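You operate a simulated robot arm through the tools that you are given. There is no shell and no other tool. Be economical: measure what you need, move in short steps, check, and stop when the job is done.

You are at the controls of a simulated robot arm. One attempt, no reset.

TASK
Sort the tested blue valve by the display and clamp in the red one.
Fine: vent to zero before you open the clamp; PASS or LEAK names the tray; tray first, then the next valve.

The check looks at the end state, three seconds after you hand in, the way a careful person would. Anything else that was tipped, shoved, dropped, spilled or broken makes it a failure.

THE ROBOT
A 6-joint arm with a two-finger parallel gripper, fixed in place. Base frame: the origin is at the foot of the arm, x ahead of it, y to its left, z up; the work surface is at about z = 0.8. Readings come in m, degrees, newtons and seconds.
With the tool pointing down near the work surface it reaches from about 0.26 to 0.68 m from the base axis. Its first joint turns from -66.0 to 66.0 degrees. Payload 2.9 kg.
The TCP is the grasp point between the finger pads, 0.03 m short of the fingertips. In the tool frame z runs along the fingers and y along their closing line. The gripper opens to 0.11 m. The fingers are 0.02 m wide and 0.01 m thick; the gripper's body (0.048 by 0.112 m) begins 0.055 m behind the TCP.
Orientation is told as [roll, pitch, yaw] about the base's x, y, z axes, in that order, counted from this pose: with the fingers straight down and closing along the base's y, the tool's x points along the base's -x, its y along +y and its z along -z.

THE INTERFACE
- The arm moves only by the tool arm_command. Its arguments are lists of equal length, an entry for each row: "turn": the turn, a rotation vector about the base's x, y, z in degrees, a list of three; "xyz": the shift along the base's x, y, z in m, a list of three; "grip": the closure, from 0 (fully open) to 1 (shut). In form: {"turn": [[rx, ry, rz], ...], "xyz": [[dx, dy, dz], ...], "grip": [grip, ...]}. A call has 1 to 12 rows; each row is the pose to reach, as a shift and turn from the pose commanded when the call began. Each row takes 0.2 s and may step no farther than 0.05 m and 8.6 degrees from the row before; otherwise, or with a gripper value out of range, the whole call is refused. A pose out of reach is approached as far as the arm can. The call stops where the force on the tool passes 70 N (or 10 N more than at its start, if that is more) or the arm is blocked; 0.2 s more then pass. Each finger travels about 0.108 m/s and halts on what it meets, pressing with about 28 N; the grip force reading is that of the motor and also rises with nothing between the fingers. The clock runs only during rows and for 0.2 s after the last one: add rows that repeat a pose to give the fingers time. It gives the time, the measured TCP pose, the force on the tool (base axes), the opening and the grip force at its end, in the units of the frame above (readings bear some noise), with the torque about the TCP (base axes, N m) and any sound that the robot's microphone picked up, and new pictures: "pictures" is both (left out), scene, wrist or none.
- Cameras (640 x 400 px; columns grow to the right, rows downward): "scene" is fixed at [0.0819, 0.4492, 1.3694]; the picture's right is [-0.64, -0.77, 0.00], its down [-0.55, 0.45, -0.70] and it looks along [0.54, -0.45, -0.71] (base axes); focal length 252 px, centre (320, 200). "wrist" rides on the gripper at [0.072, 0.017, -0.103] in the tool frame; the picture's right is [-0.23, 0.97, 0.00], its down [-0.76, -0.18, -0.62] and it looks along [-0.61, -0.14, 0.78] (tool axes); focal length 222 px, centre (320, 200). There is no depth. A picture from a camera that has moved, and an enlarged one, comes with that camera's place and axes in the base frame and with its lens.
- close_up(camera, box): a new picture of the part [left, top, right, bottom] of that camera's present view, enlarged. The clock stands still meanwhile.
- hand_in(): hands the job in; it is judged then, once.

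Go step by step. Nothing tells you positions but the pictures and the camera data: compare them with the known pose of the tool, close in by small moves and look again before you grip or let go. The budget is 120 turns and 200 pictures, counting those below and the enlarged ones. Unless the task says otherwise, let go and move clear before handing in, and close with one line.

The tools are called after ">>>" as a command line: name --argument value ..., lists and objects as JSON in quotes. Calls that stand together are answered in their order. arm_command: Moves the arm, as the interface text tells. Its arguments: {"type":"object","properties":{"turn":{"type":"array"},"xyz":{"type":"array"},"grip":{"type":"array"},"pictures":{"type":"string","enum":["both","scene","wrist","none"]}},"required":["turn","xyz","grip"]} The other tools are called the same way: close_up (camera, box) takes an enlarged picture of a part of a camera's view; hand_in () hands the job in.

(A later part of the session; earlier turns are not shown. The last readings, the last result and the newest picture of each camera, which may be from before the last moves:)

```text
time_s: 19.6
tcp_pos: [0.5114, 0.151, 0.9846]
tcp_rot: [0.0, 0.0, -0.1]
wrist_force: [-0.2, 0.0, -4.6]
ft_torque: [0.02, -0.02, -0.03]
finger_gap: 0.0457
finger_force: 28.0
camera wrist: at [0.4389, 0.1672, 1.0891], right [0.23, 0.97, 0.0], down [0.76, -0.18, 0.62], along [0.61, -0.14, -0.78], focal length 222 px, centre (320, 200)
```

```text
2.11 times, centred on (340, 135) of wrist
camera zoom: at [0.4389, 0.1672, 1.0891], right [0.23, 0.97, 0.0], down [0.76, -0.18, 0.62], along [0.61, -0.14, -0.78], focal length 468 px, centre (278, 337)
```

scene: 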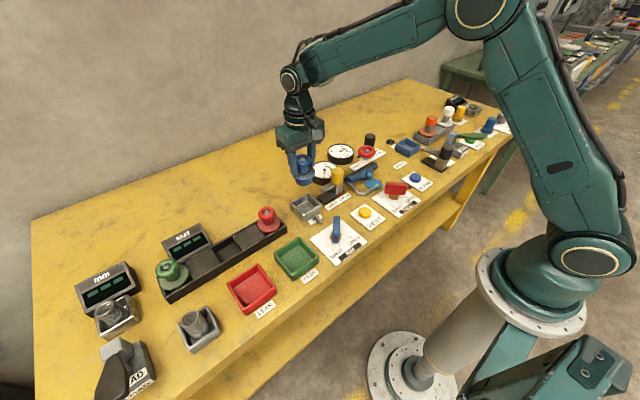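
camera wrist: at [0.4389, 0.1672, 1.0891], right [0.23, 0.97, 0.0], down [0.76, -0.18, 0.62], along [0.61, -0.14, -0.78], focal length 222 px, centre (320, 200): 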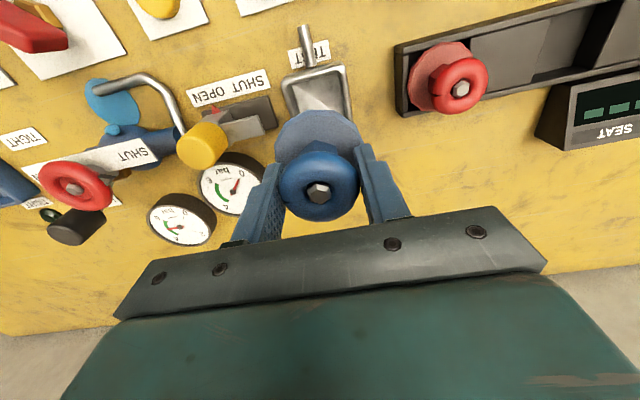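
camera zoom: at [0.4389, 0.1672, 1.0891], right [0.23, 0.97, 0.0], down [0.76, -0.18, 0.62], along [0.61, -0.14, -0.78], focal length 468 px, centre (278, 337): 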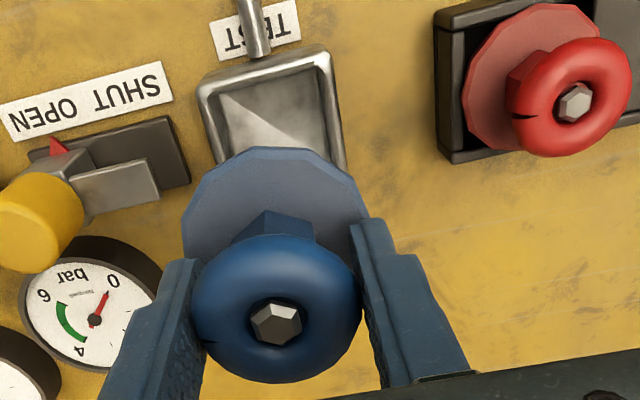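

The valve is out cleanly; its underside has a stub below the flange. PASS was its result, so it goes to the green tray at about (0.389, 0.275). Carrying it there at height.

>>> arm_command --turn '[[0, 0, 0], [0, 0, 0], [0, 0, 0], [0, 0, 0], [0, 0, 0], [0, 0, 0]]' --xyz '[[-0.025, 0.02, 0.01], [-0.055, 0.045, 0.01], [-0.085, 0.075, 0.01], [-0.115, 0.1, 0.01], [-0.135, 0.122, 0.01], [-0.135, 0.122, 0.01]]' --grip '[0.68, 0.68, 0.68, 0.68, 0.68, 0.68]'

>>> close_up --camera "scene" --box '[210, 170, 360, 300]'

>>> close_up --camera "wrist" --box '[200, 0, 520, 230]'

```text
time_s: 21.0
tcp_pos: [0.3757, 0.2718, 0.9956]
tcp_rot: [0.0, -0.1, -0.1]
wrist_force: [-0.8, 0.9, -3.0]
ft_torque: [0.01, -0.01, 0.0]
finger_gap: 0.0457
finger_force: 28.0
camera wrist: at [0.303, 0.2886, 1.0991], right [0.23, 0.97, 0.0], down [0.76, -0.18, 0.62], along [0.61, -0.14, -0.78], focal length 222 px, centre (320, 200)
```

scene: 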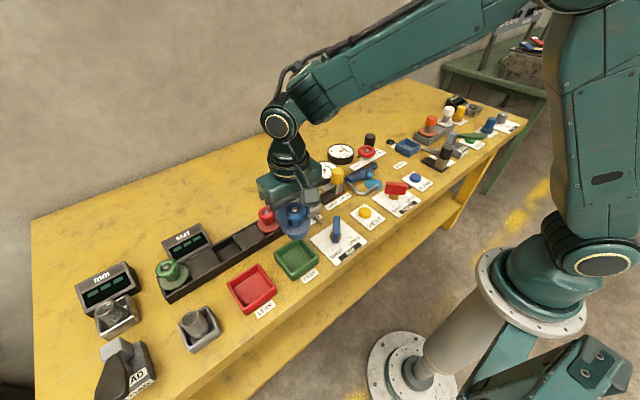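
wrist: 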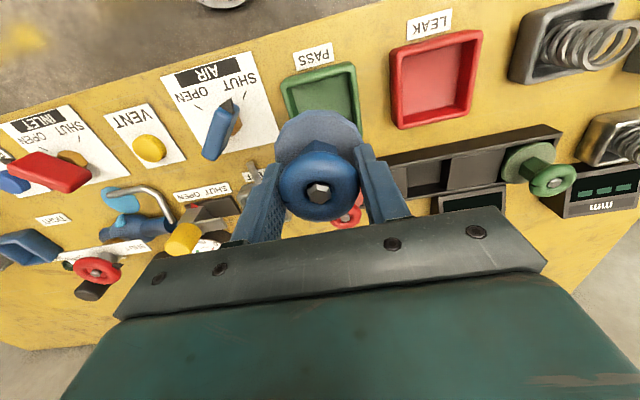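

```text
3.08 times, centred on (285, 235) of scene
camera zoom: at [0.0819, 0.4492, 1.3694], right [-0.64, -0.77, 0.0], down [-0.55, 0.45, -0.7], along [0.54, -0.45, -0.71], focal length 774 px, centre (428, 92)
```

zoom: 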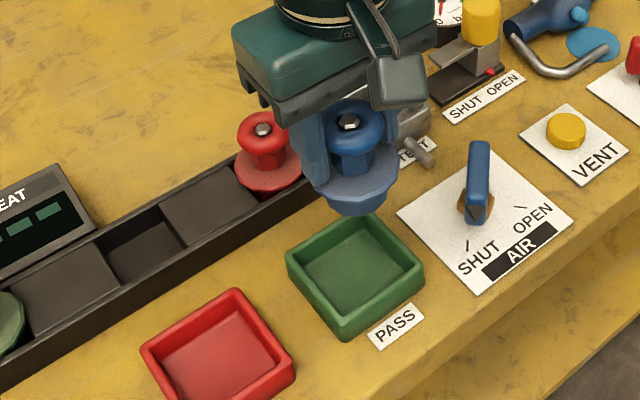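

```text
1.74 times, centred on (360, 115) of wrist
camera zoom: at [0.303, 0.2886, 1.0991], right [0.23, 0.97, 0.0], down [0.76, -0.18, 0.62], along [0.61, -0.14, -0.78], focal length 386 px, centre (250, 348)
```

zoom: 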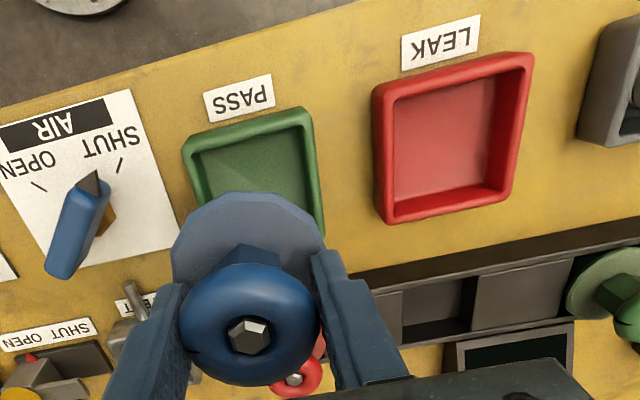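

Tray centre from both views is about (0.381, 0.275). Centring and lowering to just above the floor.

>>> arm_command --turn '[[0, 0, 0], [0, 0, 0], [0, 0, 0], [0, 0, 0], [0, 0, 0]]' --xyz '[[0.0055, 0.003, -0.02], [0.0055, 0.003, -0.05], [0.0055, 0.003, -0.08], [0.0055, 0.003, -0.095], [0.0055, 0.003, -0.1]]' --grip '[0.68, 0.68, 0.68, 0.68, 0.68]'

>>> close_up --camera "scene" --box '[240, 180, 360, 290]'

>>> close_up --camera "wrist" --box '[200, 0, 520, 230]'

```text
time_s: 22.2
tcp_pos: [0.383, 0.2746, 0.8961]
tcp_rot: [0.1, 0.1, -0.1]
wrist_force: [0.2, 0.2, -3.6]
ft_torque: [0.0, 0.0, 0.03]
finger_gap: 0.0455
finger_force: 28.5
camera wrist: at [0.3096, 0.2918, 0.9985], right [0.23, 0.97, 0.0], down [0.76, -0.18, 0.62], along [0.61, -0.14, -0.78], focal length 222 px, centre (320, 200)
```

scene: 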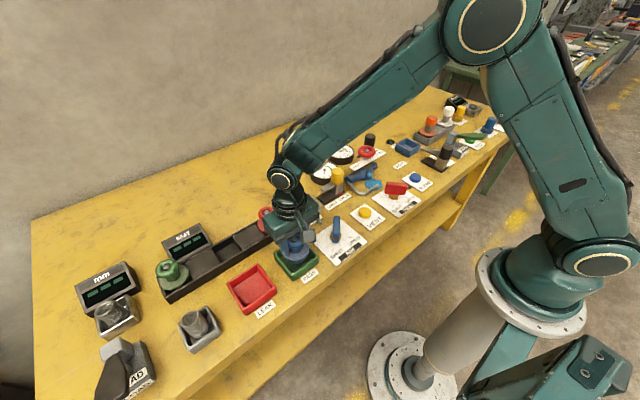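
wrist: 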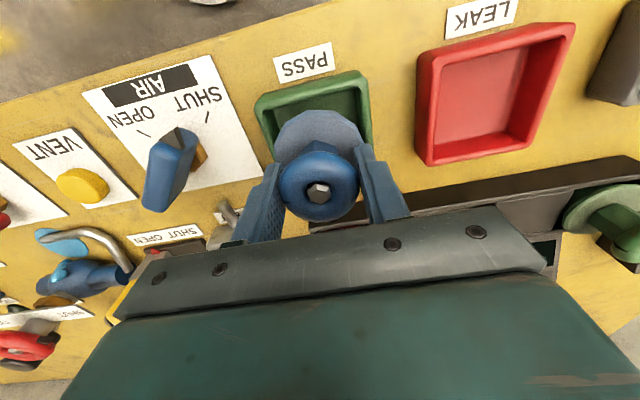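

```text
3.64 times, centred on (300, 235) of scene
camera zoom: at [0.0819, 0.4492, 1.3694], right [-0.64, -0.77, 0.0], down [-0.55, 0.45, -0.7], along [0.54, -0.45, -0.71], focal length 915 px, centre (393, 73)
```

zoom: 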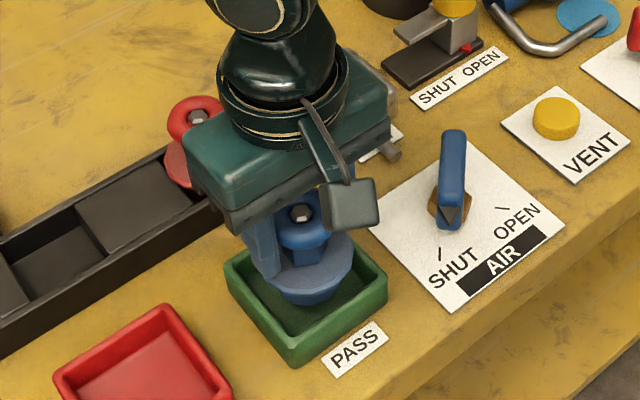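

```text
1.74 times, centred on (360, 115) of wrist
camera zoom: at [0.3096, 0.2918, 0.9985], right [0.23, 0.97, 0.0], down [0.76, -0.18, 0.62], along [0.61, -0.14, -0.78], focal length 386 px, centre (250, 348)
```

zoom: 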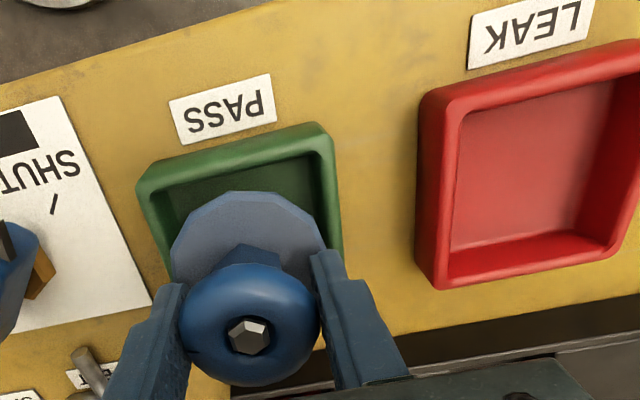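

The stub is centred over the tray floor within a few mm. Lowering slowly to contact.

>>> arm_command --turn '[[0, 0, 0], [0, 0, 0], [0, 0, 0], [0, 0, 0]]' --xyz '[[0, 0, -0.006], [0, 0, -0.012], [0, 0, -0.015], [0, 0, -0.016]]' --grip '[0.68, 0.68, 0.68, 0.68]' --pictures "none"

>>> close_up --camera "scene" --box '[260, 200, 340, 290]'

```text
time_s: 23.2
tcp_pos: [0.3819, 0.2756, 0.88]
tcp_rot: [0.0, 0.0, 0.0]
wrist_force: [0.4, -0.1, -3.6]
ft_torque: [-0.03, -0.03, 0.01]
finger_gap: 0.0455
finger_force: 27.7
```

```text
4.44 times, centred on (300, 245) of scene
camera zoom: at [0.0819, 0.4492, 1.3694], right [-0.64, -0.77, 0.0], down [-0.55, 0.45, -0.7], along [0.54, -0.45, -0.71], focal length 1118 px, centre (409, 0)
```

zoom: 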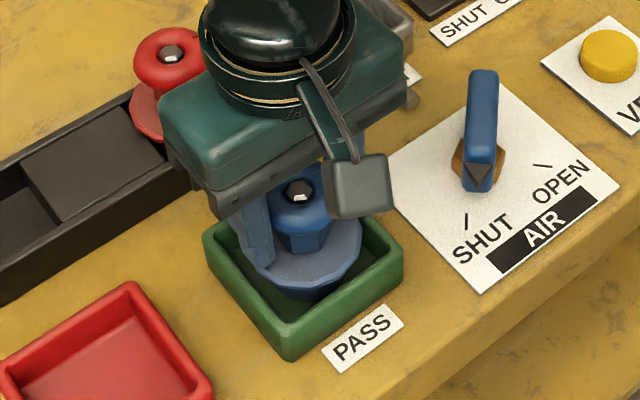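

Valve seems ~4 mm toward the near-right; shifting slightly (+x, +y) and continuing down.

>>> arm_command --turn '[[0, 0, 0], [0, 0, 0], [0, 0, 0], [0, 0, 0]]' --xyz '[[0.002, 0.003, 0], [0.002, 0.003, -0.002], [0.002, 0.003, -0.004], [0.002, 0.003, -0.006]]' --grip '[0.68, 0.68, 0.68, 0.68]' --pictures "none"

>>> close_up --camera "scene" --box '[260, 210, 340, 290]'

>>> close_up --camera "wrist" --box '[220, 40, 440, 230]'

```text
time_s: 24.2
tcp_pos: [0.3839, 0.2784, 0.8745]
tcp_rot: [0.2, -0.1, 0.0]
wrist_force: [-4.6, -2.3, 14.7]
ft_torque: [-0.33, 0.45, -0.02]
finger_gap: 0.0457
finger_force: 27.9
```

```text
5.00 times, centred on (300, 250) of scene
camera zoom: at [0.0816, 0.449, 1.3695], right [-0.64, -0.77, 0.0], down [-0.55, 0.45, -0.7], along [0.54, -0.45, -0.71], focal length 1258 px, centre (420, -50)
```

zoom: 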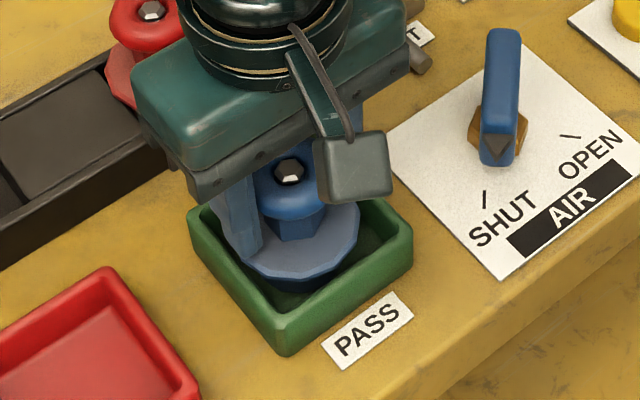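

```text
2.11 times, centred on (330, 135) of wrist
camera zoom: at [0.3111, 0.2946, 0.9781], right [0.23, 0.97, 0.0], down [0.76, -0.18, 0.62], along [0.61, -0.14, -0.78], focal length 468 px, centre (299, 337)
```

zoom: 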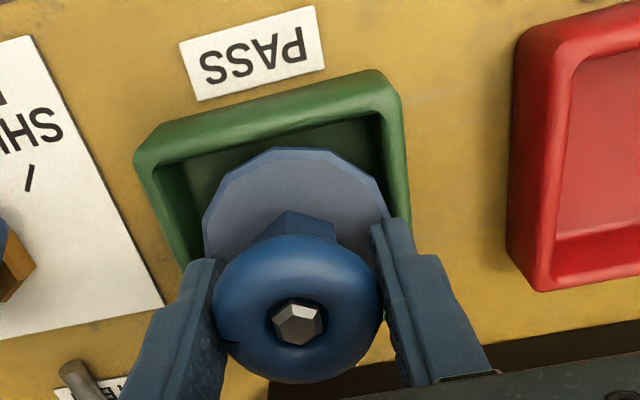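

Contact at the same TCP height as when it was seated, so it's most likely the floor. I'll lift 3 mm, recentre 2 mm toward −y and set it down gently.

>>> arm_command --turn '[[0, 0, 0], [0, 0, 0], [0, 0, 0], [0, 0, 0]]' --xyz '[[0, 0, 0.003], [-0.001, -0.002, 0.003], [-0.001, -0.002, 0.0015], [-0.001, -0.002, 0.0005]]' --grip '[0.68, 0.68, 0.68, 0.68]' --pictures "none"

>>> close_up --camera "scene" --box '[260, 210, 340, 290]'

```text
time_s: 25.2
tcp_pos: [0.3823, 0.2769, 0.875]
tcp_rot: [0.0, 0.1, 0.0]
wrist_force: [-3.5, -3.4, 12.1]
ft_torque: [-0.26, 0.38, 0.03]
finger_gap: 0.0457
finger_force: 28.0
```

```text
5.00 times, centred on (300, 250) of scene
camera zoom: at [0.0816, 0.449, 1.3695], right [-0.64, -0.77, 0.0], down [-0.55, 0.45, -0.7], along [0.54, -0.45, -0.71], focal length 1258 px, centre (420, -50)
```

zoom: 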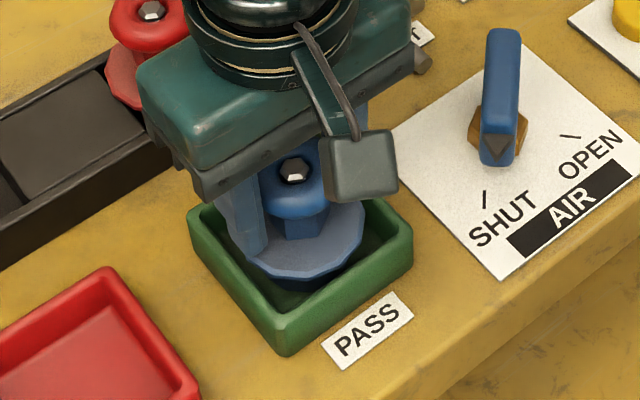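

Same contact height after the shift, so it is standing on the floor. Releasing and rising.

>>> arm_command --turn '[[0, 0, 0], [0, 0, 0], [0, 0, 0], [0, 0, 0], [0, 0, 0], [0, 0, 0], [0, 0, 0], [0, 0, 0]]' --xyz '[[0, 0, 0.0005], [0, 0, 0.0005], [0, 0, 0.0005], [0, 0, 0.02], [0, 0, 0.05], [0, 0, 0.09], [0, 0, 0.125], [0, 0, 0.125]]' --grip '[0.6, 0.45, 0.38, 0.36, 0.36, 0.36, 0.36, 0.36]'

>>> close_up --camera "scene" --box '[240, 180, 360, 290]'

>>> close_up --camera "wrist" --box '[220, 0, 540, 230]'

```text
time_s: 27.0
tcp_pos: [0.3838, 0.2765, 1.0004]
tcp_rot: [0.0, 0.1, 0.0]
wrist_force: [-0.1, -0.1, 0.3]
ft_torque: [-0.02, 0.01, -0.01]
finger_gap: 0.0705
finger_force: 0.0
camera wrist: at [0.3098, 0.2932, 1.1035], right [0.23, 0.97, 0.0], down [0.76, -0.18, 0.62], along [0.61, -0.14, -0.78], focal length 222 px, centre (320, 200)
```

scene: 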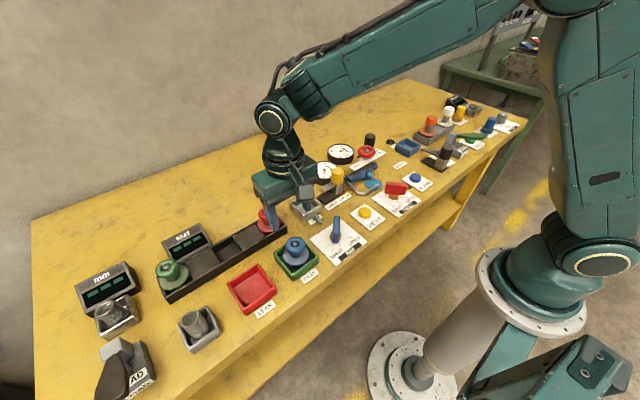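
wrist: 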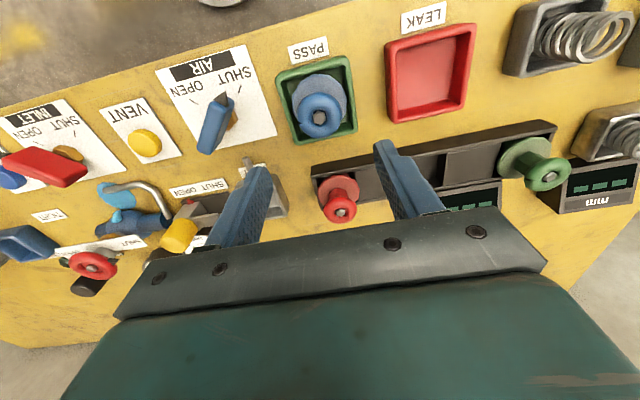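

```text
3.64 times, centred on (300, 235) of scene
camera zoom: at [0.0819, 0.4492, 1.3694], right [-0.64, -0.77, 0.0], down [-0.55, 0.45, -0.7], along [0.54, -0.45, -0.71], focal length 915 px, centre (393, 73)
```

zoom: 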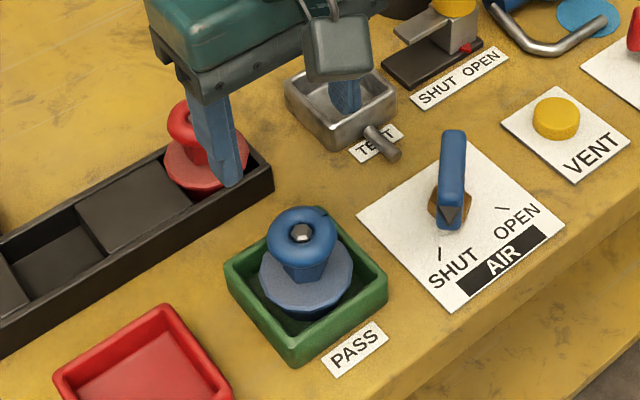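

```text
1.74 times, centred on (380, 115) of wrist
camera zoom: at [0.3098, 0.2932, 1.1035], right [0.23, 0.97, 0.0], down [0.76, -0.18, 0.62], along [0.61, -0.14, -0.78], focal length 386 px, centre (216, 348)
```

zoom: 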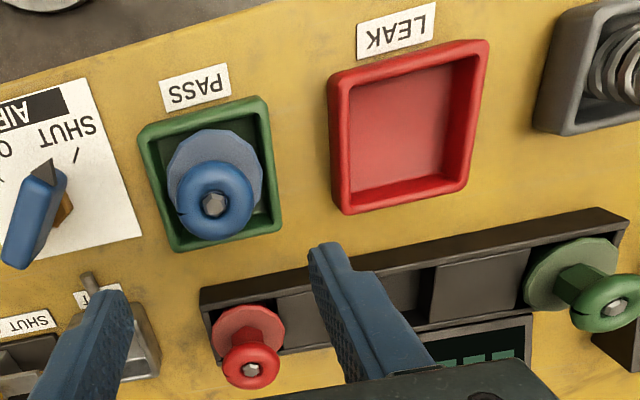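

Blue stands upright in the green PASS tray. Now moving over the red valve at about (0.512, 0.275).

>>> arm_command --turn '[[0, 0, 0], [0, 0, 0], [0, 0, 0], [0, 0, 0], [0, 0, 0]]' --xyz '[[0.045, -0.001, 0], [0.09, -0.001, 0], [0.129, -0.001, -0.01], [0.129, -0.001, -0.04], [0.129, -0.001, -0.07]]' --grip '[0.34, 0.34, 0.34, 0.34, 0.34]'

>>> close_up --camera "scene" --box '[220, 160, 316, 250]'

>>> close_up --camera "wrist" --box '[220, 80, 460, 230]'

```text
time_s: 28.2
tcp_pos: [0.5124, 0.2735, 0.928]
tcp_rot: [0.0, 0.0, 0.0]
wrist_force: [0.5, 0.0, -0.4]
ft_torque: [0.0, 0.02, 0.01]
finger_gap: 0.0727
finger_force: 0.0
camera wrist: at [0.4397, 0.2913, 1.0314], right [0.23, 0.97, 0.0], down [0.76, -0.18, 0.62], along [0.61, -0.14, -0.78], focal length 222 px, centre (320, 200)
```

scene: 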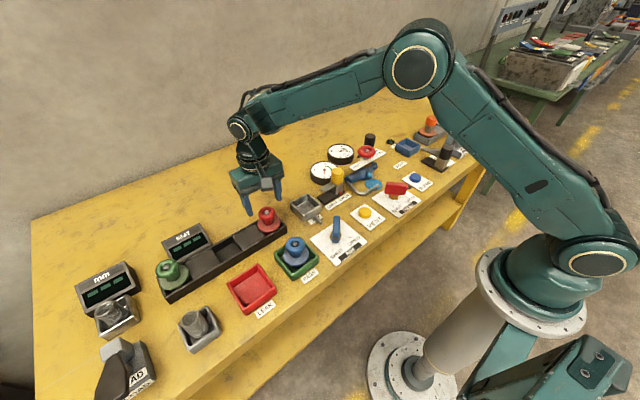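
wrist: 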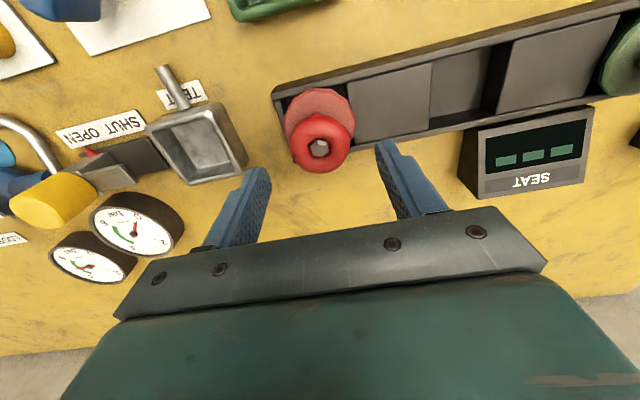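

```text
4.44 times, centred on (268, 205) of scene
camera zoom: at [0.0819, 0.4492, 1.3694], right [-0.64, -0.77, 0.0], down [-0.55, 0.45, -0.7], along [0.54, -0.45, -0.71], focal length 1118 px, centre (551, 178)
```

zoom: 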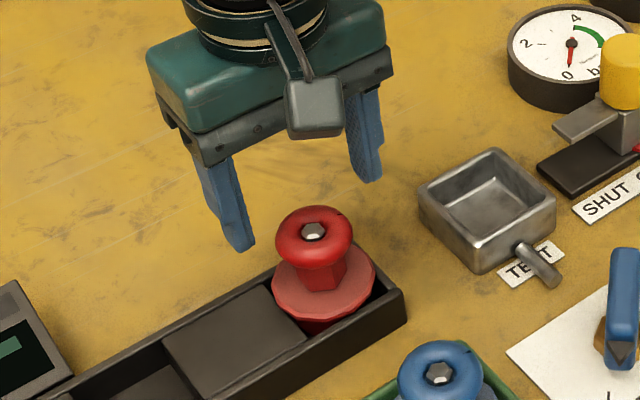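

```text
2.67 times, centred on (340, 155) of wrist
camera zoom: at [0.4397, 0.2913, 1.0314], right [0.23, 0.97, 0.0], down [0.76, -0.18, 0.62], along [0.61, -0.14, -0.78], focal length 592 px, centre (267, 320)
```

zoom: 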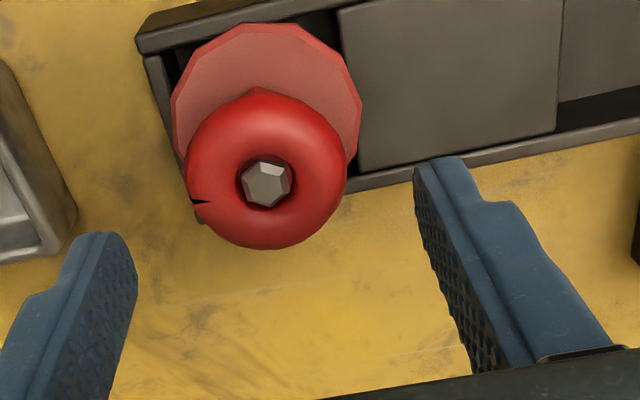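

Red valve sits in the same relative spot as the blue one did. Descending and gripping identically.

>>> arm_command --turn '[[0, 0, 0], [0, 0, 0], [0, 0, 0], [0, 0, 0]]' --xyz '[[0, 0, -0.02], [0, 0, -0.04], [0, 0, -0.05], [0, 0, -0.055]]' --grip '[0.34, 0.34, 0.34, 0.34]'

>>> close_up --camera "scene" --box '[220, 160, 316, 250]'

```text
time_s: 29.2
tcp_pos: [0.5129, 0.2756, 0.8735]
tcp_rot: [0.0, 0.0, 0.0]
wrist_force: [-0.2, -0.1, -0.2]
ft_torque: [0.03, -0.01, -0.01]
finger_gap: 0.0724
finger_force: 0.0
camera wrist: at [0.4392, 0.2915, 0.977], right [0.23, 0.97, 0.0], down [0.76, -0.18, 0.62], along [0.61, -0.14, -0.78], focal length 222 px, centre (320, 200)
```

scene: 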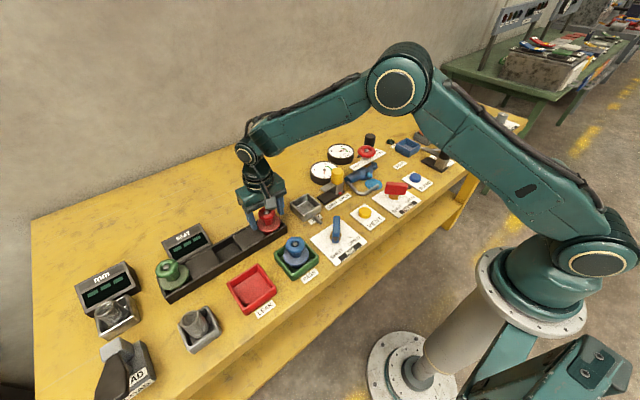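
wrist: 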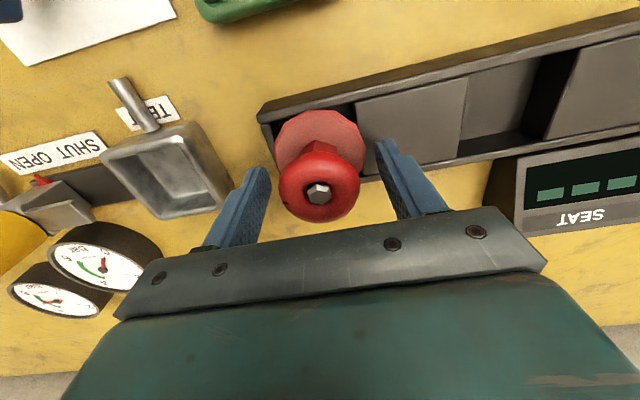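

```text
4.44 times, centred on (268, 205) of scene
camera zoom: at [0.0819, 0.4492, 1.3694], right [-0.64, -0.77, 0.0], down [-0.55, 0.45, -0.7], along [0.54, -0.45, -0.71], focal length 1118 px, centre (551, 178)
```

zoom: 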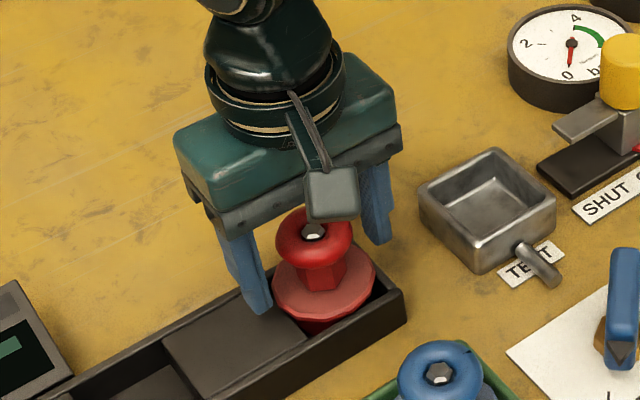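

Well placed. Closing and lifting slowly.

>>> arm_command --turn '[[0, 0, 0], [0, 0, 0], [0, 0, 0], [0, 0, 0], [0, 0, 0], [0, 0, 0], [0, 0, 0], [0, 0, 0], [0, 0, 0]]' --xyz '[[0, 0, 0], [0, 0, 0], [0, 0, 0], [0, 0, 0.005], [0, 0, 0.015], [0, 0, 0.03], [0, 0, 0.055], [0, 0, 0.085], [0, 0, 0.105]]' --grip '[0.55, 0.68, 0.68, 0.68, 0.68, 0.68, 0.68, 0.68, 0.68]'

>>> close_up --camera "scene" --box '[220, 140, 340, 240]'

>>> close_up --camera "wrist" --box '[140, 60, 460, 230]'

```text
time_s: 31.2
tcp_pos: [0.513, 0.2756, 0.9795]
tcp_rot: [-0.1, 0.0, 0.0]
wrist_force: [0.6, -0.3, -4.7]
ft_torque: [-0.04, 0.0, -0.01]
finger_gap: 0.0454
finger_force: 27.9
camera wrist: at [0.4393, 0.2915, 1.083], right [0.23, 0.97, 0.0], down [0.76, -0.18, 0.62], along [0.61, -0.14, -0.78], focal length 222 px, centre (320, 200)
```

scene: 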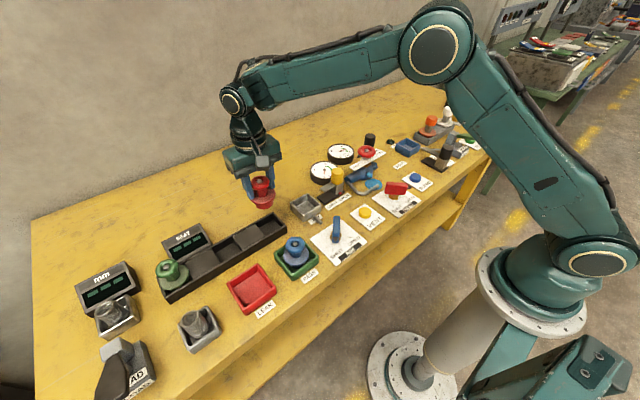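
wrist: 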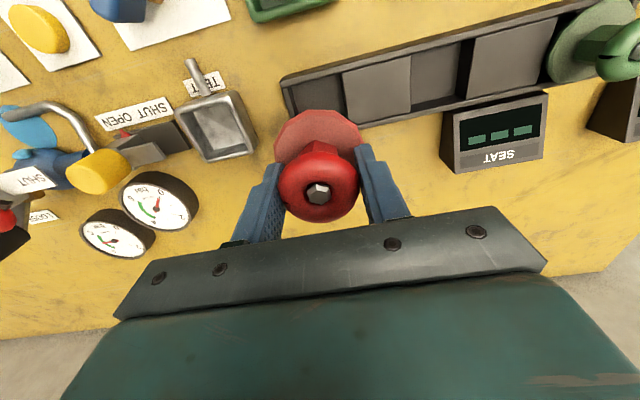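

```text
4.00 times, centred on (280, 190) of scene
camera zoom: at [0.0819, 0.4492, 1.3694], right [-0.64, -0.77, 0.0], down [-0.55, 0.45, -0.7], along [0.54, -0.45, -0.71], focal length 1006 px, centre (480, 240)
```

zoom: 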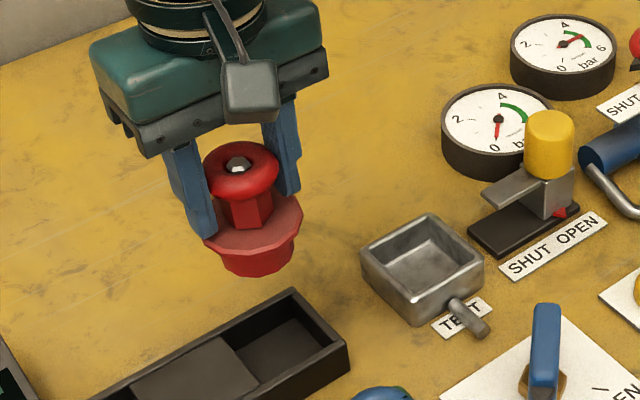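

```text
2.00 times, centred on (300, 145) of wrist
camera zoom: at [0.4393, 0.2915, 1.083], right [0.23, 0.97, 0.0], down [0.76, -0.18, 0.62], along [0.61, -0.14, -0.78], focal length 444 px, centre (360, 310)
```

zoom: 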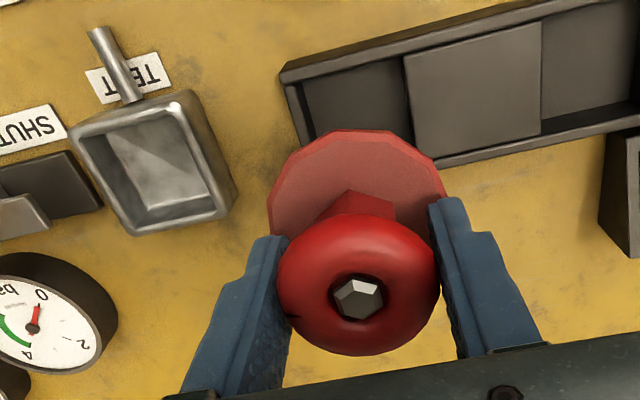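

Red is held the same way. By command bookkeeping the pocket is at (−0.0005, −0.125, −0.1035) from here; moving over it and partway down.

>>> arm_command --turn '[[0, 0, 0], [0, 0, 0], [0, 0, 0], [0, 0, 0], [0, 0, 0], [0, 0, 0], [0, 0, 0]]' --xyz '[[0, -0.03, 0.005], [0, -0.07, 0.005], [-0.0005, -0.105, 0.005], [-0.0005, -0.125, 0.005], [-0.0005, -0.125, -0.02], [-0.0005, -0.125, -0.05], [-0.0005, -0.125, -0.07]]' --grip '[0.68, 0.68, 0.68, 0.68, 0.68, 0.68, 0.68]'

>>> close_up --camera "scene" --box '[260, 150, 356, 230]'

>>> close_up --camera "wrist" --box '[220, 60, 460, 230]'

```text
time_s: 32.8
tcp_pos: [0.5106, 0.1496, 0.909]
tcp_rot: [0.0, 0.1, 0.0]
wrist_force: [-0.5, -0.1, -3.9]
ft_torque: [-0.03, -0.01, 0.02]
finger_gap: 0.0452
finger_force: 27.6
camera wrist: at [0.4379, 0.1661, 1.0119], right [0.23, 0.97, 0.0], down [0.76, -0.18, 0.62], along [0.61, -0.14, -0.78], focal length 222 px, centre (320, 200)
```

scene: 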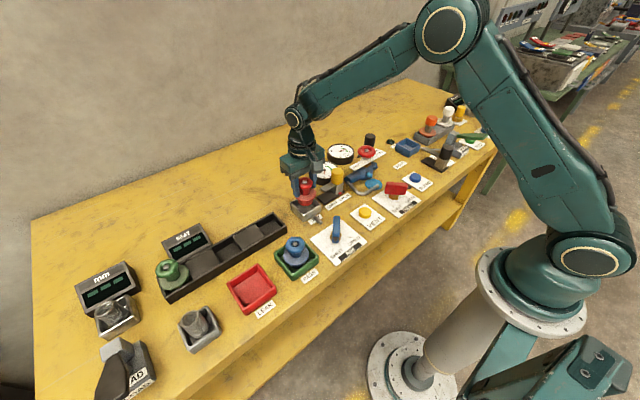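
wrist: 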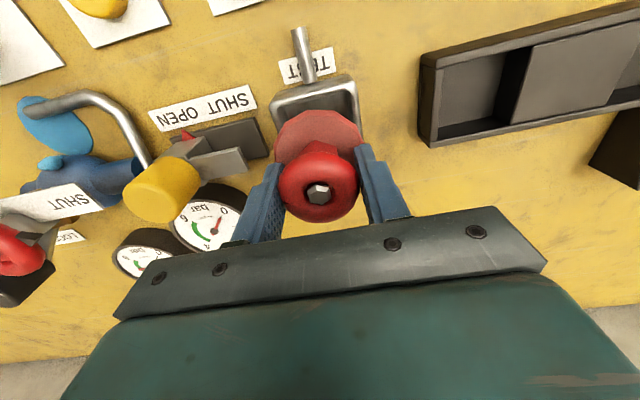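

```text
5.00 times, centred on (308, 190) of scene
camera zoom: at [0.082, 0.4492, 1.3694], right [-0.64, -0.77, 0.0], down [-0.55, 0.45, -0.7], along [0.54, -0.45, -0.71], focal length 1258 px, centre (380, 250)
```

zoom: 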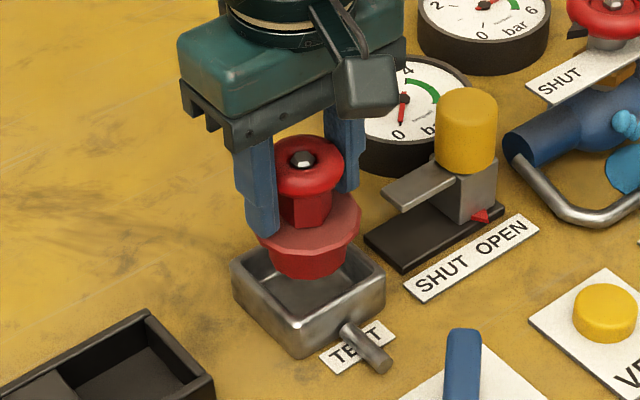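

```text
2.35 times, centred on (340, 145) of wrist
camera zoom: at [0.4379, 0.1661, 1.0119], right [0.23, 0.97, 0.0], down [0.76, -0.18, 0.62], along [0.61, -0.14, -0.78], focal length 523 px, centre (273, 329)
```

zoom: 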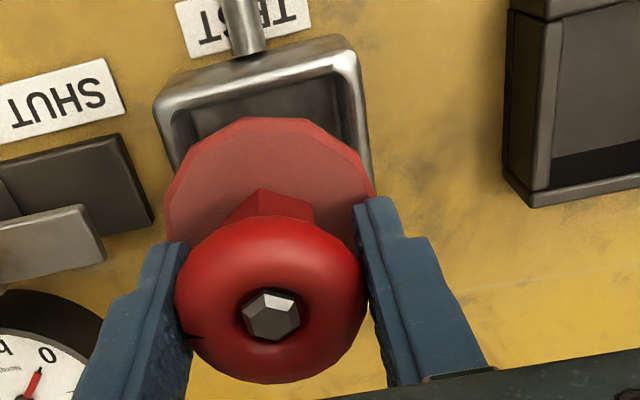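

Aligned over the pocket. Lowering: remaining drop about 33 mm, slowly at the end.

>>> arm_command --turn '[[0, 0, 0], [0, 0, 0], [0, 0, 0], [0, 0, 0], [0, 0, 0], [0, 0, 0]]' --xyz '[[0, 0, -0.01], [0, 0, -0.018], [0, 0, -0.024], [0, 0, -0.028], [0, 0, -0.031], [0, 0, -0.033]]' --grip '[0.68, 0.68, 0.68, 0.68, 0.68, 0.68]'

>>> close_up --camera "scene" --box '[260, 150, 356, 230]'

```text
time_s: 34.2
tcp_pos: [0.5117, 0.1495, 0.8753]
tcp_rot: [0.0, 0.1, 0.0]
wrist_force: [-0.4, 0.6, -3.8]
ft_torque: [0.01, 0.0, -0.02]
finger_gap: 0.0456
finger_force: 28.0
camera wrist: at [0.4391, 0.1665, 0.9789], right [0.23, 0.97, 0.0], down [0.76, -0.18, 0.62], along [0.61, -0.14, -0.78], focal length 222 px, centre (320, 200)
```

scene: 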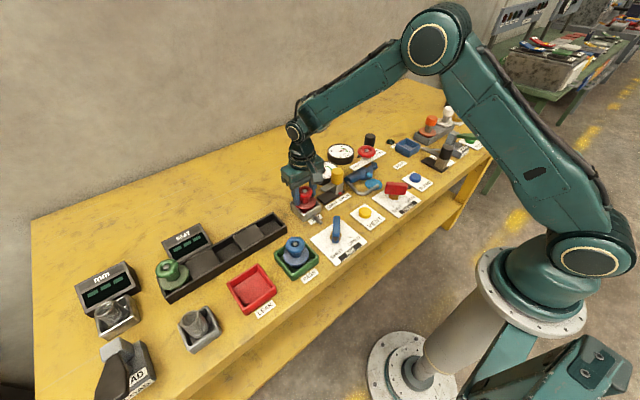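
wrist: 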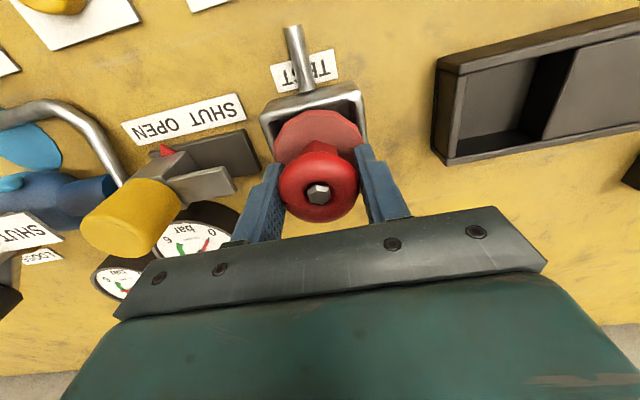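

```text
5.00 times, centred on (308, 190) of scene
camera zoom: at [0.082, 0.4492, 1.3694], right [-0.64, -0.77, 0.0], down [-0.55, 0.45, -0.7], along [0.54, -0.45, -0.71], focal length 1258 px, centre (380, 250)
```

zoom: 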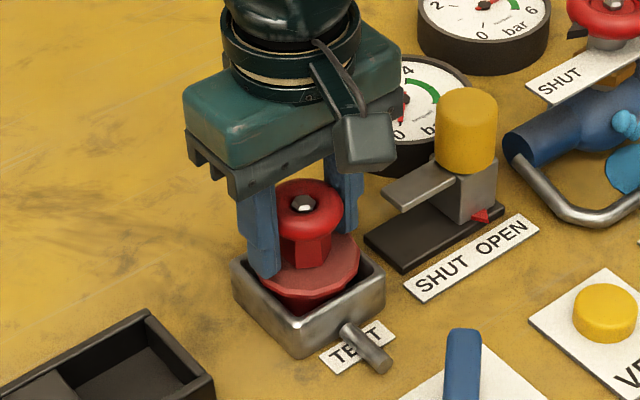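

Not in contact yet (still carrying its weight). Lowering a few more millimetres.

>>> arm_command --turn '[[0, 0, 0], [0, 0, 0], [0, 0, 0]]' --xyz '[[0, 0, -0.001], [0, 0, -0.002], [0, 0, -0.002]]' --grip '[0.68, 0.68, 0.68]' --pictures "none"

```text
time_s: 35.0
tcp_pos: [0.5102, 0.1502, 0.8744]
tcp_rot: [0.0, -0.1, 0.1]
wrist_force: [-0.9, 0.6, -0.2]
ft_torque: [-0.03, 0.06, -0.03]
finger_gap: 0.0455
finger_force: 27.8
```

It's now resting on the pocket floor. Releasing and rising.

>>> arm_command --turn '[[0, 0, 0], [0, 0, 0], [0, 0, 0], [0, 0, 0], [0, 0, 0], [0, 0, 0], [0, 0, 0]]' --xyz '[[0, 0, -0.0005], [0, 0, 0], [0, 0, 0], [0, 0, 0], [0, 0, 0.02], [0, 0, 0.06], [0, 0, 0.1]]' --grip '[0.65, 0.55, 0.4, 0.36, 0.36, 0.36, 0.36]'

>>> close_up --camera "scene" --box '[260, 150, 356, 230]'

>>> close_up --camera "wrist" --box '[160, 60, 460, 230]'

```text
time_s: 36.6
tcp_pos: [0.5112, 0.1491, 0.9757]
tcp_rot: [0.0, 0.2, 0.1]
wrist_force: [0.6, 0.7, -0.5]
ft_torque: [-0.03, -0.01, 0.0]
finger_gap: 0.0705
finger_force: 0.0
camera wrist: at [0.4384, 0.1657, 1.0777], right [0.23, 0.97, 0.0], down [0.76, -0.18, 0.62], along [0.61, -0.14, -0.78], focal length 222 px, centre (320, 200)
```

scene: 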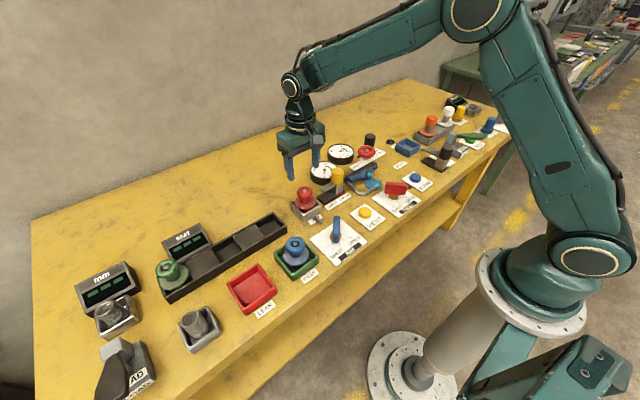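
wrist: 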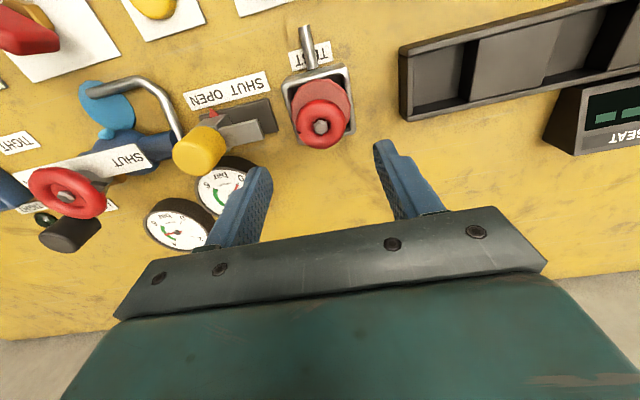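

```text
5.00 times, centred on (308, 190) of scene
camera zoom: at [0.0819, 0.4492, 1.3694], right [-0.64, -0.77, 0.0], down [-0.55, 0.45, -0.7], along [0.54, -0.45, -0.71], focal length 1258 px, centre (380, 250)
```

zoom: 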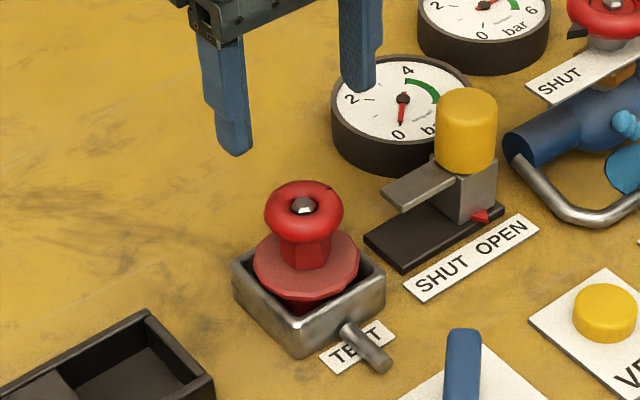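

```text
2.13 times, centred on (310, 145) of wrist
camera zoom: at [0.4384, 0.1657, 1.0777], right [0.23, 0.97, 0.0], down [0.76, -0.18, 0.62], along [0.61, -0.14, -0.78], focal length 474 px, centre (341, 317)
```

zoom: 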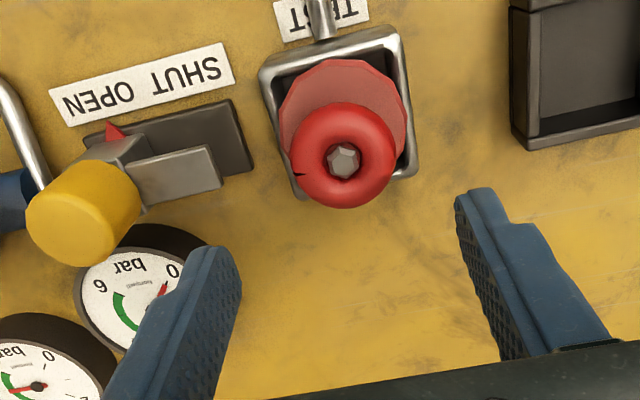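

Red is seated exactly like the blue was. Next, back over the clamp knob (now near y ≈ 0.027) to slide it SHUT.

>>> arm_command --turn '[[0, 0, 0], [0, 0, 0], [0, 0, 0], [0, 0, 0], [0, 0, 0]]' --xyz '[[0.001, -0.04, 0], [0.002, -0.08, 0], [0.003, -0.123, 0], [0.003, -0.123, -0.025], [0.003, -0.123, -0.04]]' --grip '[0.4, 0.5, 0.55, 0.55, 0.55]'

>>> close_up --camera "scene" --box '[280, 130, 376, 210]'

>>> close_up --camera "wrist" --box '[200, 60, 440, 230]'

```text
time_s: 37.8
tcp_pos: [0.5155, 0.0269, 0.9338]
tcp_rot: [0.0, 0.0, 0.0]
wrist_force: [-0.1, -0.4, 0.4]
ft_torque: [0.02, -0.02, 0.0]
finger_gap: 0.0496
finger_force: 0.1
camera wrist: at [0.4418, 0.0433, 1.0364], right [0.23, 0.97, 0.0], down [0.76, -0.18, 0.62], along [0.61, -0.14, -0.78], focal length 222 px, centre (320, 200)
```

scene: 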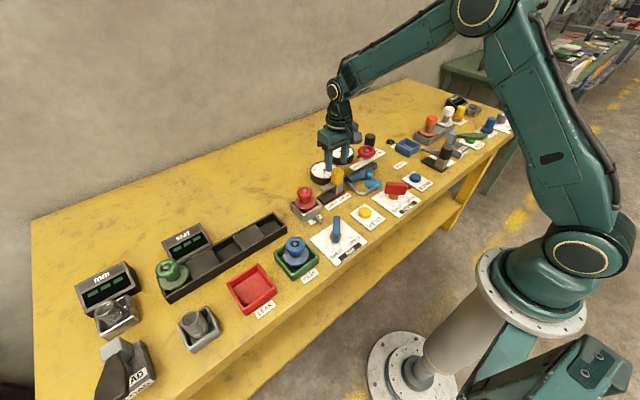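
wrist: 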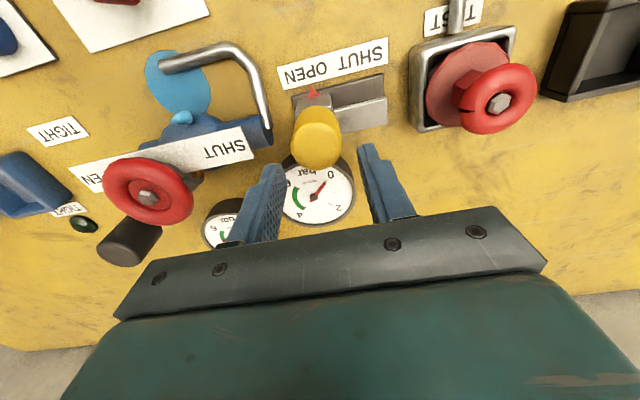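

```text
5.00 times, centred on (328, 170) of scene
camera zoom: at [0.0819, 0.4492, 1.3694], right [-0.64, -0.77, 0.0], down [-0.55, 0.45, -0.7], along [0.54, -0.45, -0.71], focal length 1258 px, centre (280, 350)
```

zoom: 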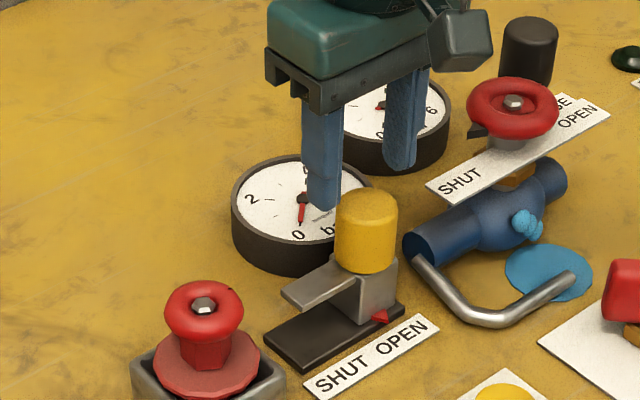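

```text
2.35 times, centred on (320, 145) of wrist
camera zoom: at [0.4418, 0.0433, 1.0364], right [0.23, 0.97, 0.0], down [0.76, -0.18, 0.62], along [0.61, -0.14, -0.78], focal length 523 px, centre (320, 329)
```

zoom: 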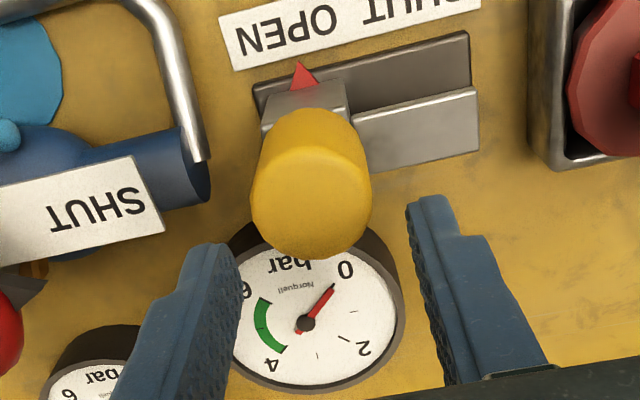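

Well aligned with clearance to the pipe. Descending around the knob and gripping.

>>> arm_command --turn '[[0, 0, 0], [0, 0, 0], [0, 0, 0], [0, 0, 0], [0, 0, 0], [0, 0, 0], [0, 0, 0]]' --xyz '[[-0.002, -0.001, -0.015], [-0.002, -0.001, -0.03], [-0.002, -0.001, -0.042], [-0.002, -0.001, -0.049], [-0.002, -0.001, -0.049], [-0.002, -0.001, -0.049], [-0.002, -0.001, -0.049]]' --grip '[0.55, 0.55, 0.55, 0.55, 0.65, 0.75, 0.75]'

>>> close_up --camera "scene" --box '[280, 130, 376, 210]'

```text
time_s: 39.4
tcp_pos: [0.5121, 0.0265, 0.8843]
tcp_rot: [0.0, 0.0, 0.0]
wrist_force: [0.0, -1.8, -0.6]
ft_torque: [0.52, -0.18, -0.11]
finger_gap: 0.0376
finger_force: 45.1
camera wrist: at [0.44, 0.0425, 0.9875], right [0.23, 0.97, 0.0], down [0.76, -0.18, 0.62], along [0.61, -0.14, -0.78], focal length 222 px, centre (320, 200)
```

scene: 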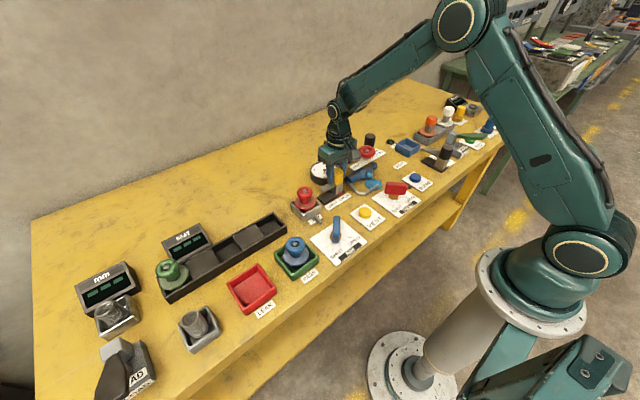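
wrist: 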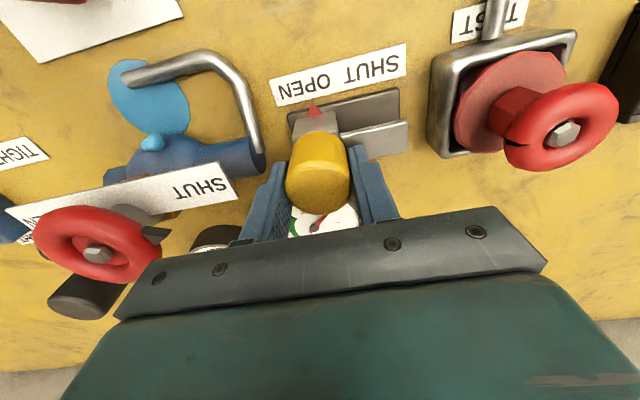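

```text
5.00 times, centred on (328, 170) of scene
camera zoom: at [0.0819, 0.4491, 1.3694], right [-0.64, -0.77, 0.0], down [-0.55, 0.45, -0.7], along [0.54, -0.45, -0.71], focal length 1258 px, centre (280, 350)
```

zoom: 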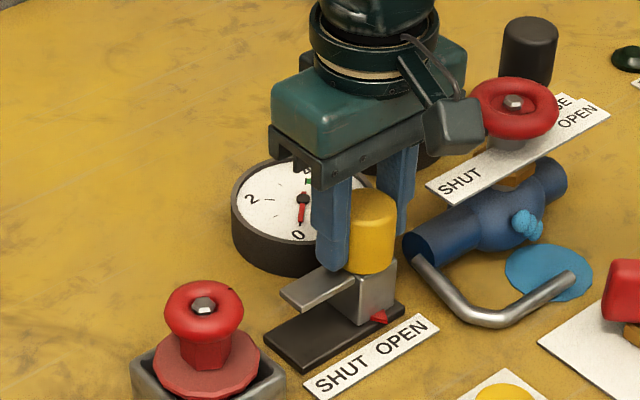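

Gripped. Sliding +y toward SHUT.

>>> arm_command --turn '[[0, 0, 0], [0, 0, 0], [0, 0, 0], [0, 0, 0], [0, 0, 0]]' --xyz '[[0, 0.008, 0], [0, 0.016, 0], [-0.001, 0.024, 0], [-0.001, 0.032, 0], [-0.001, 0.038, 0]]' --grip '[0.75, 0.75, 0.75, 0.75, 0.75]' --pictures "none"

>>> close_up --camera "scene" --box '[280, 150, 376, 230]'

```text
time_s: 40.6
tcp_pos: [0.5122, 0.0646, 0.8835]
tcp_rot: [0.1, -0.2, 0.0]
wrist_force: [16.4, 1.2, -10.6]
ft_torque: [-0.77, 0.24, -0.04]
finger_gap: 0.0378
finger_force: 45.2
```

```text
5.00 times, centred on (328, 190) of scene
camera zoom: at [0.0825, 0.4493, 1.3693], right [-0.64, -0.77, 0.0], down [-0.55, 0.45, -0.7], along [0.54, -0.45, -0.71], focal length 1258 px, centre (280, 250)
```

zoom: 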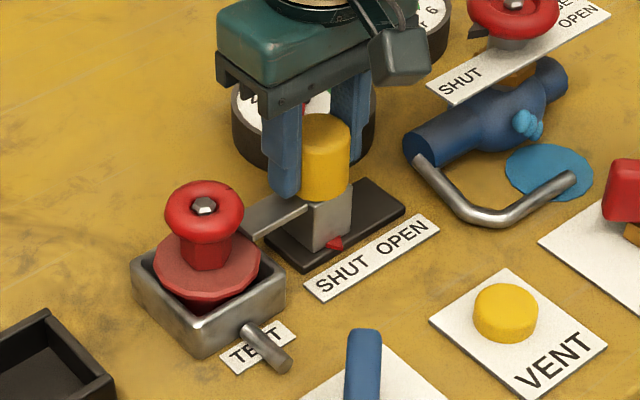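

The fork is going over the flange. I'll relieve the sideways load and finish to the stop.

>>> arm_command --turn '[[0, 0, 0], [0, 0, 0], [0, 0, 0], [0, 0, 0]]' --xyz '[[0.001, 0.003, -0.0005], [0.001, 0.006, -0.0005], [0.001, 0.009, -0.0005], [0.001, 0.011, -0.0005]]' --grip '[0.75, 0.75, 0.75, 0.75]' --pictures "none"

>>> close_up --camera "scene" --box '[280, 150, 376, 230]'

```text
time_s: 41.6
tcp_pos: [0.5115, 0.0697, 0.8846]
tcp_rot: [-0.3, 0.1, -0.5]
wrist_force: [9.0, -35.2, -2.8]
ft_torque: [1.04, 0.19, 0.58]
finger_gap: 0.0376
finger_force: 45.5
```

```text
5.00 times, centred on (328, 190) of scene
camera zoom: at [0.0822, 0.4483, 1.3697], right [-0.64, -0.77, 0.0], down [-0.55, 0.45, -0.7], along [0.54, -0.45, -0.71], focal length 1258 px, centre (280, 250)
```

zoom: 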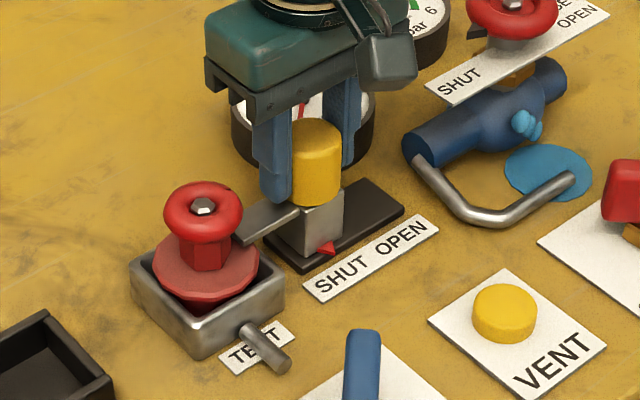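

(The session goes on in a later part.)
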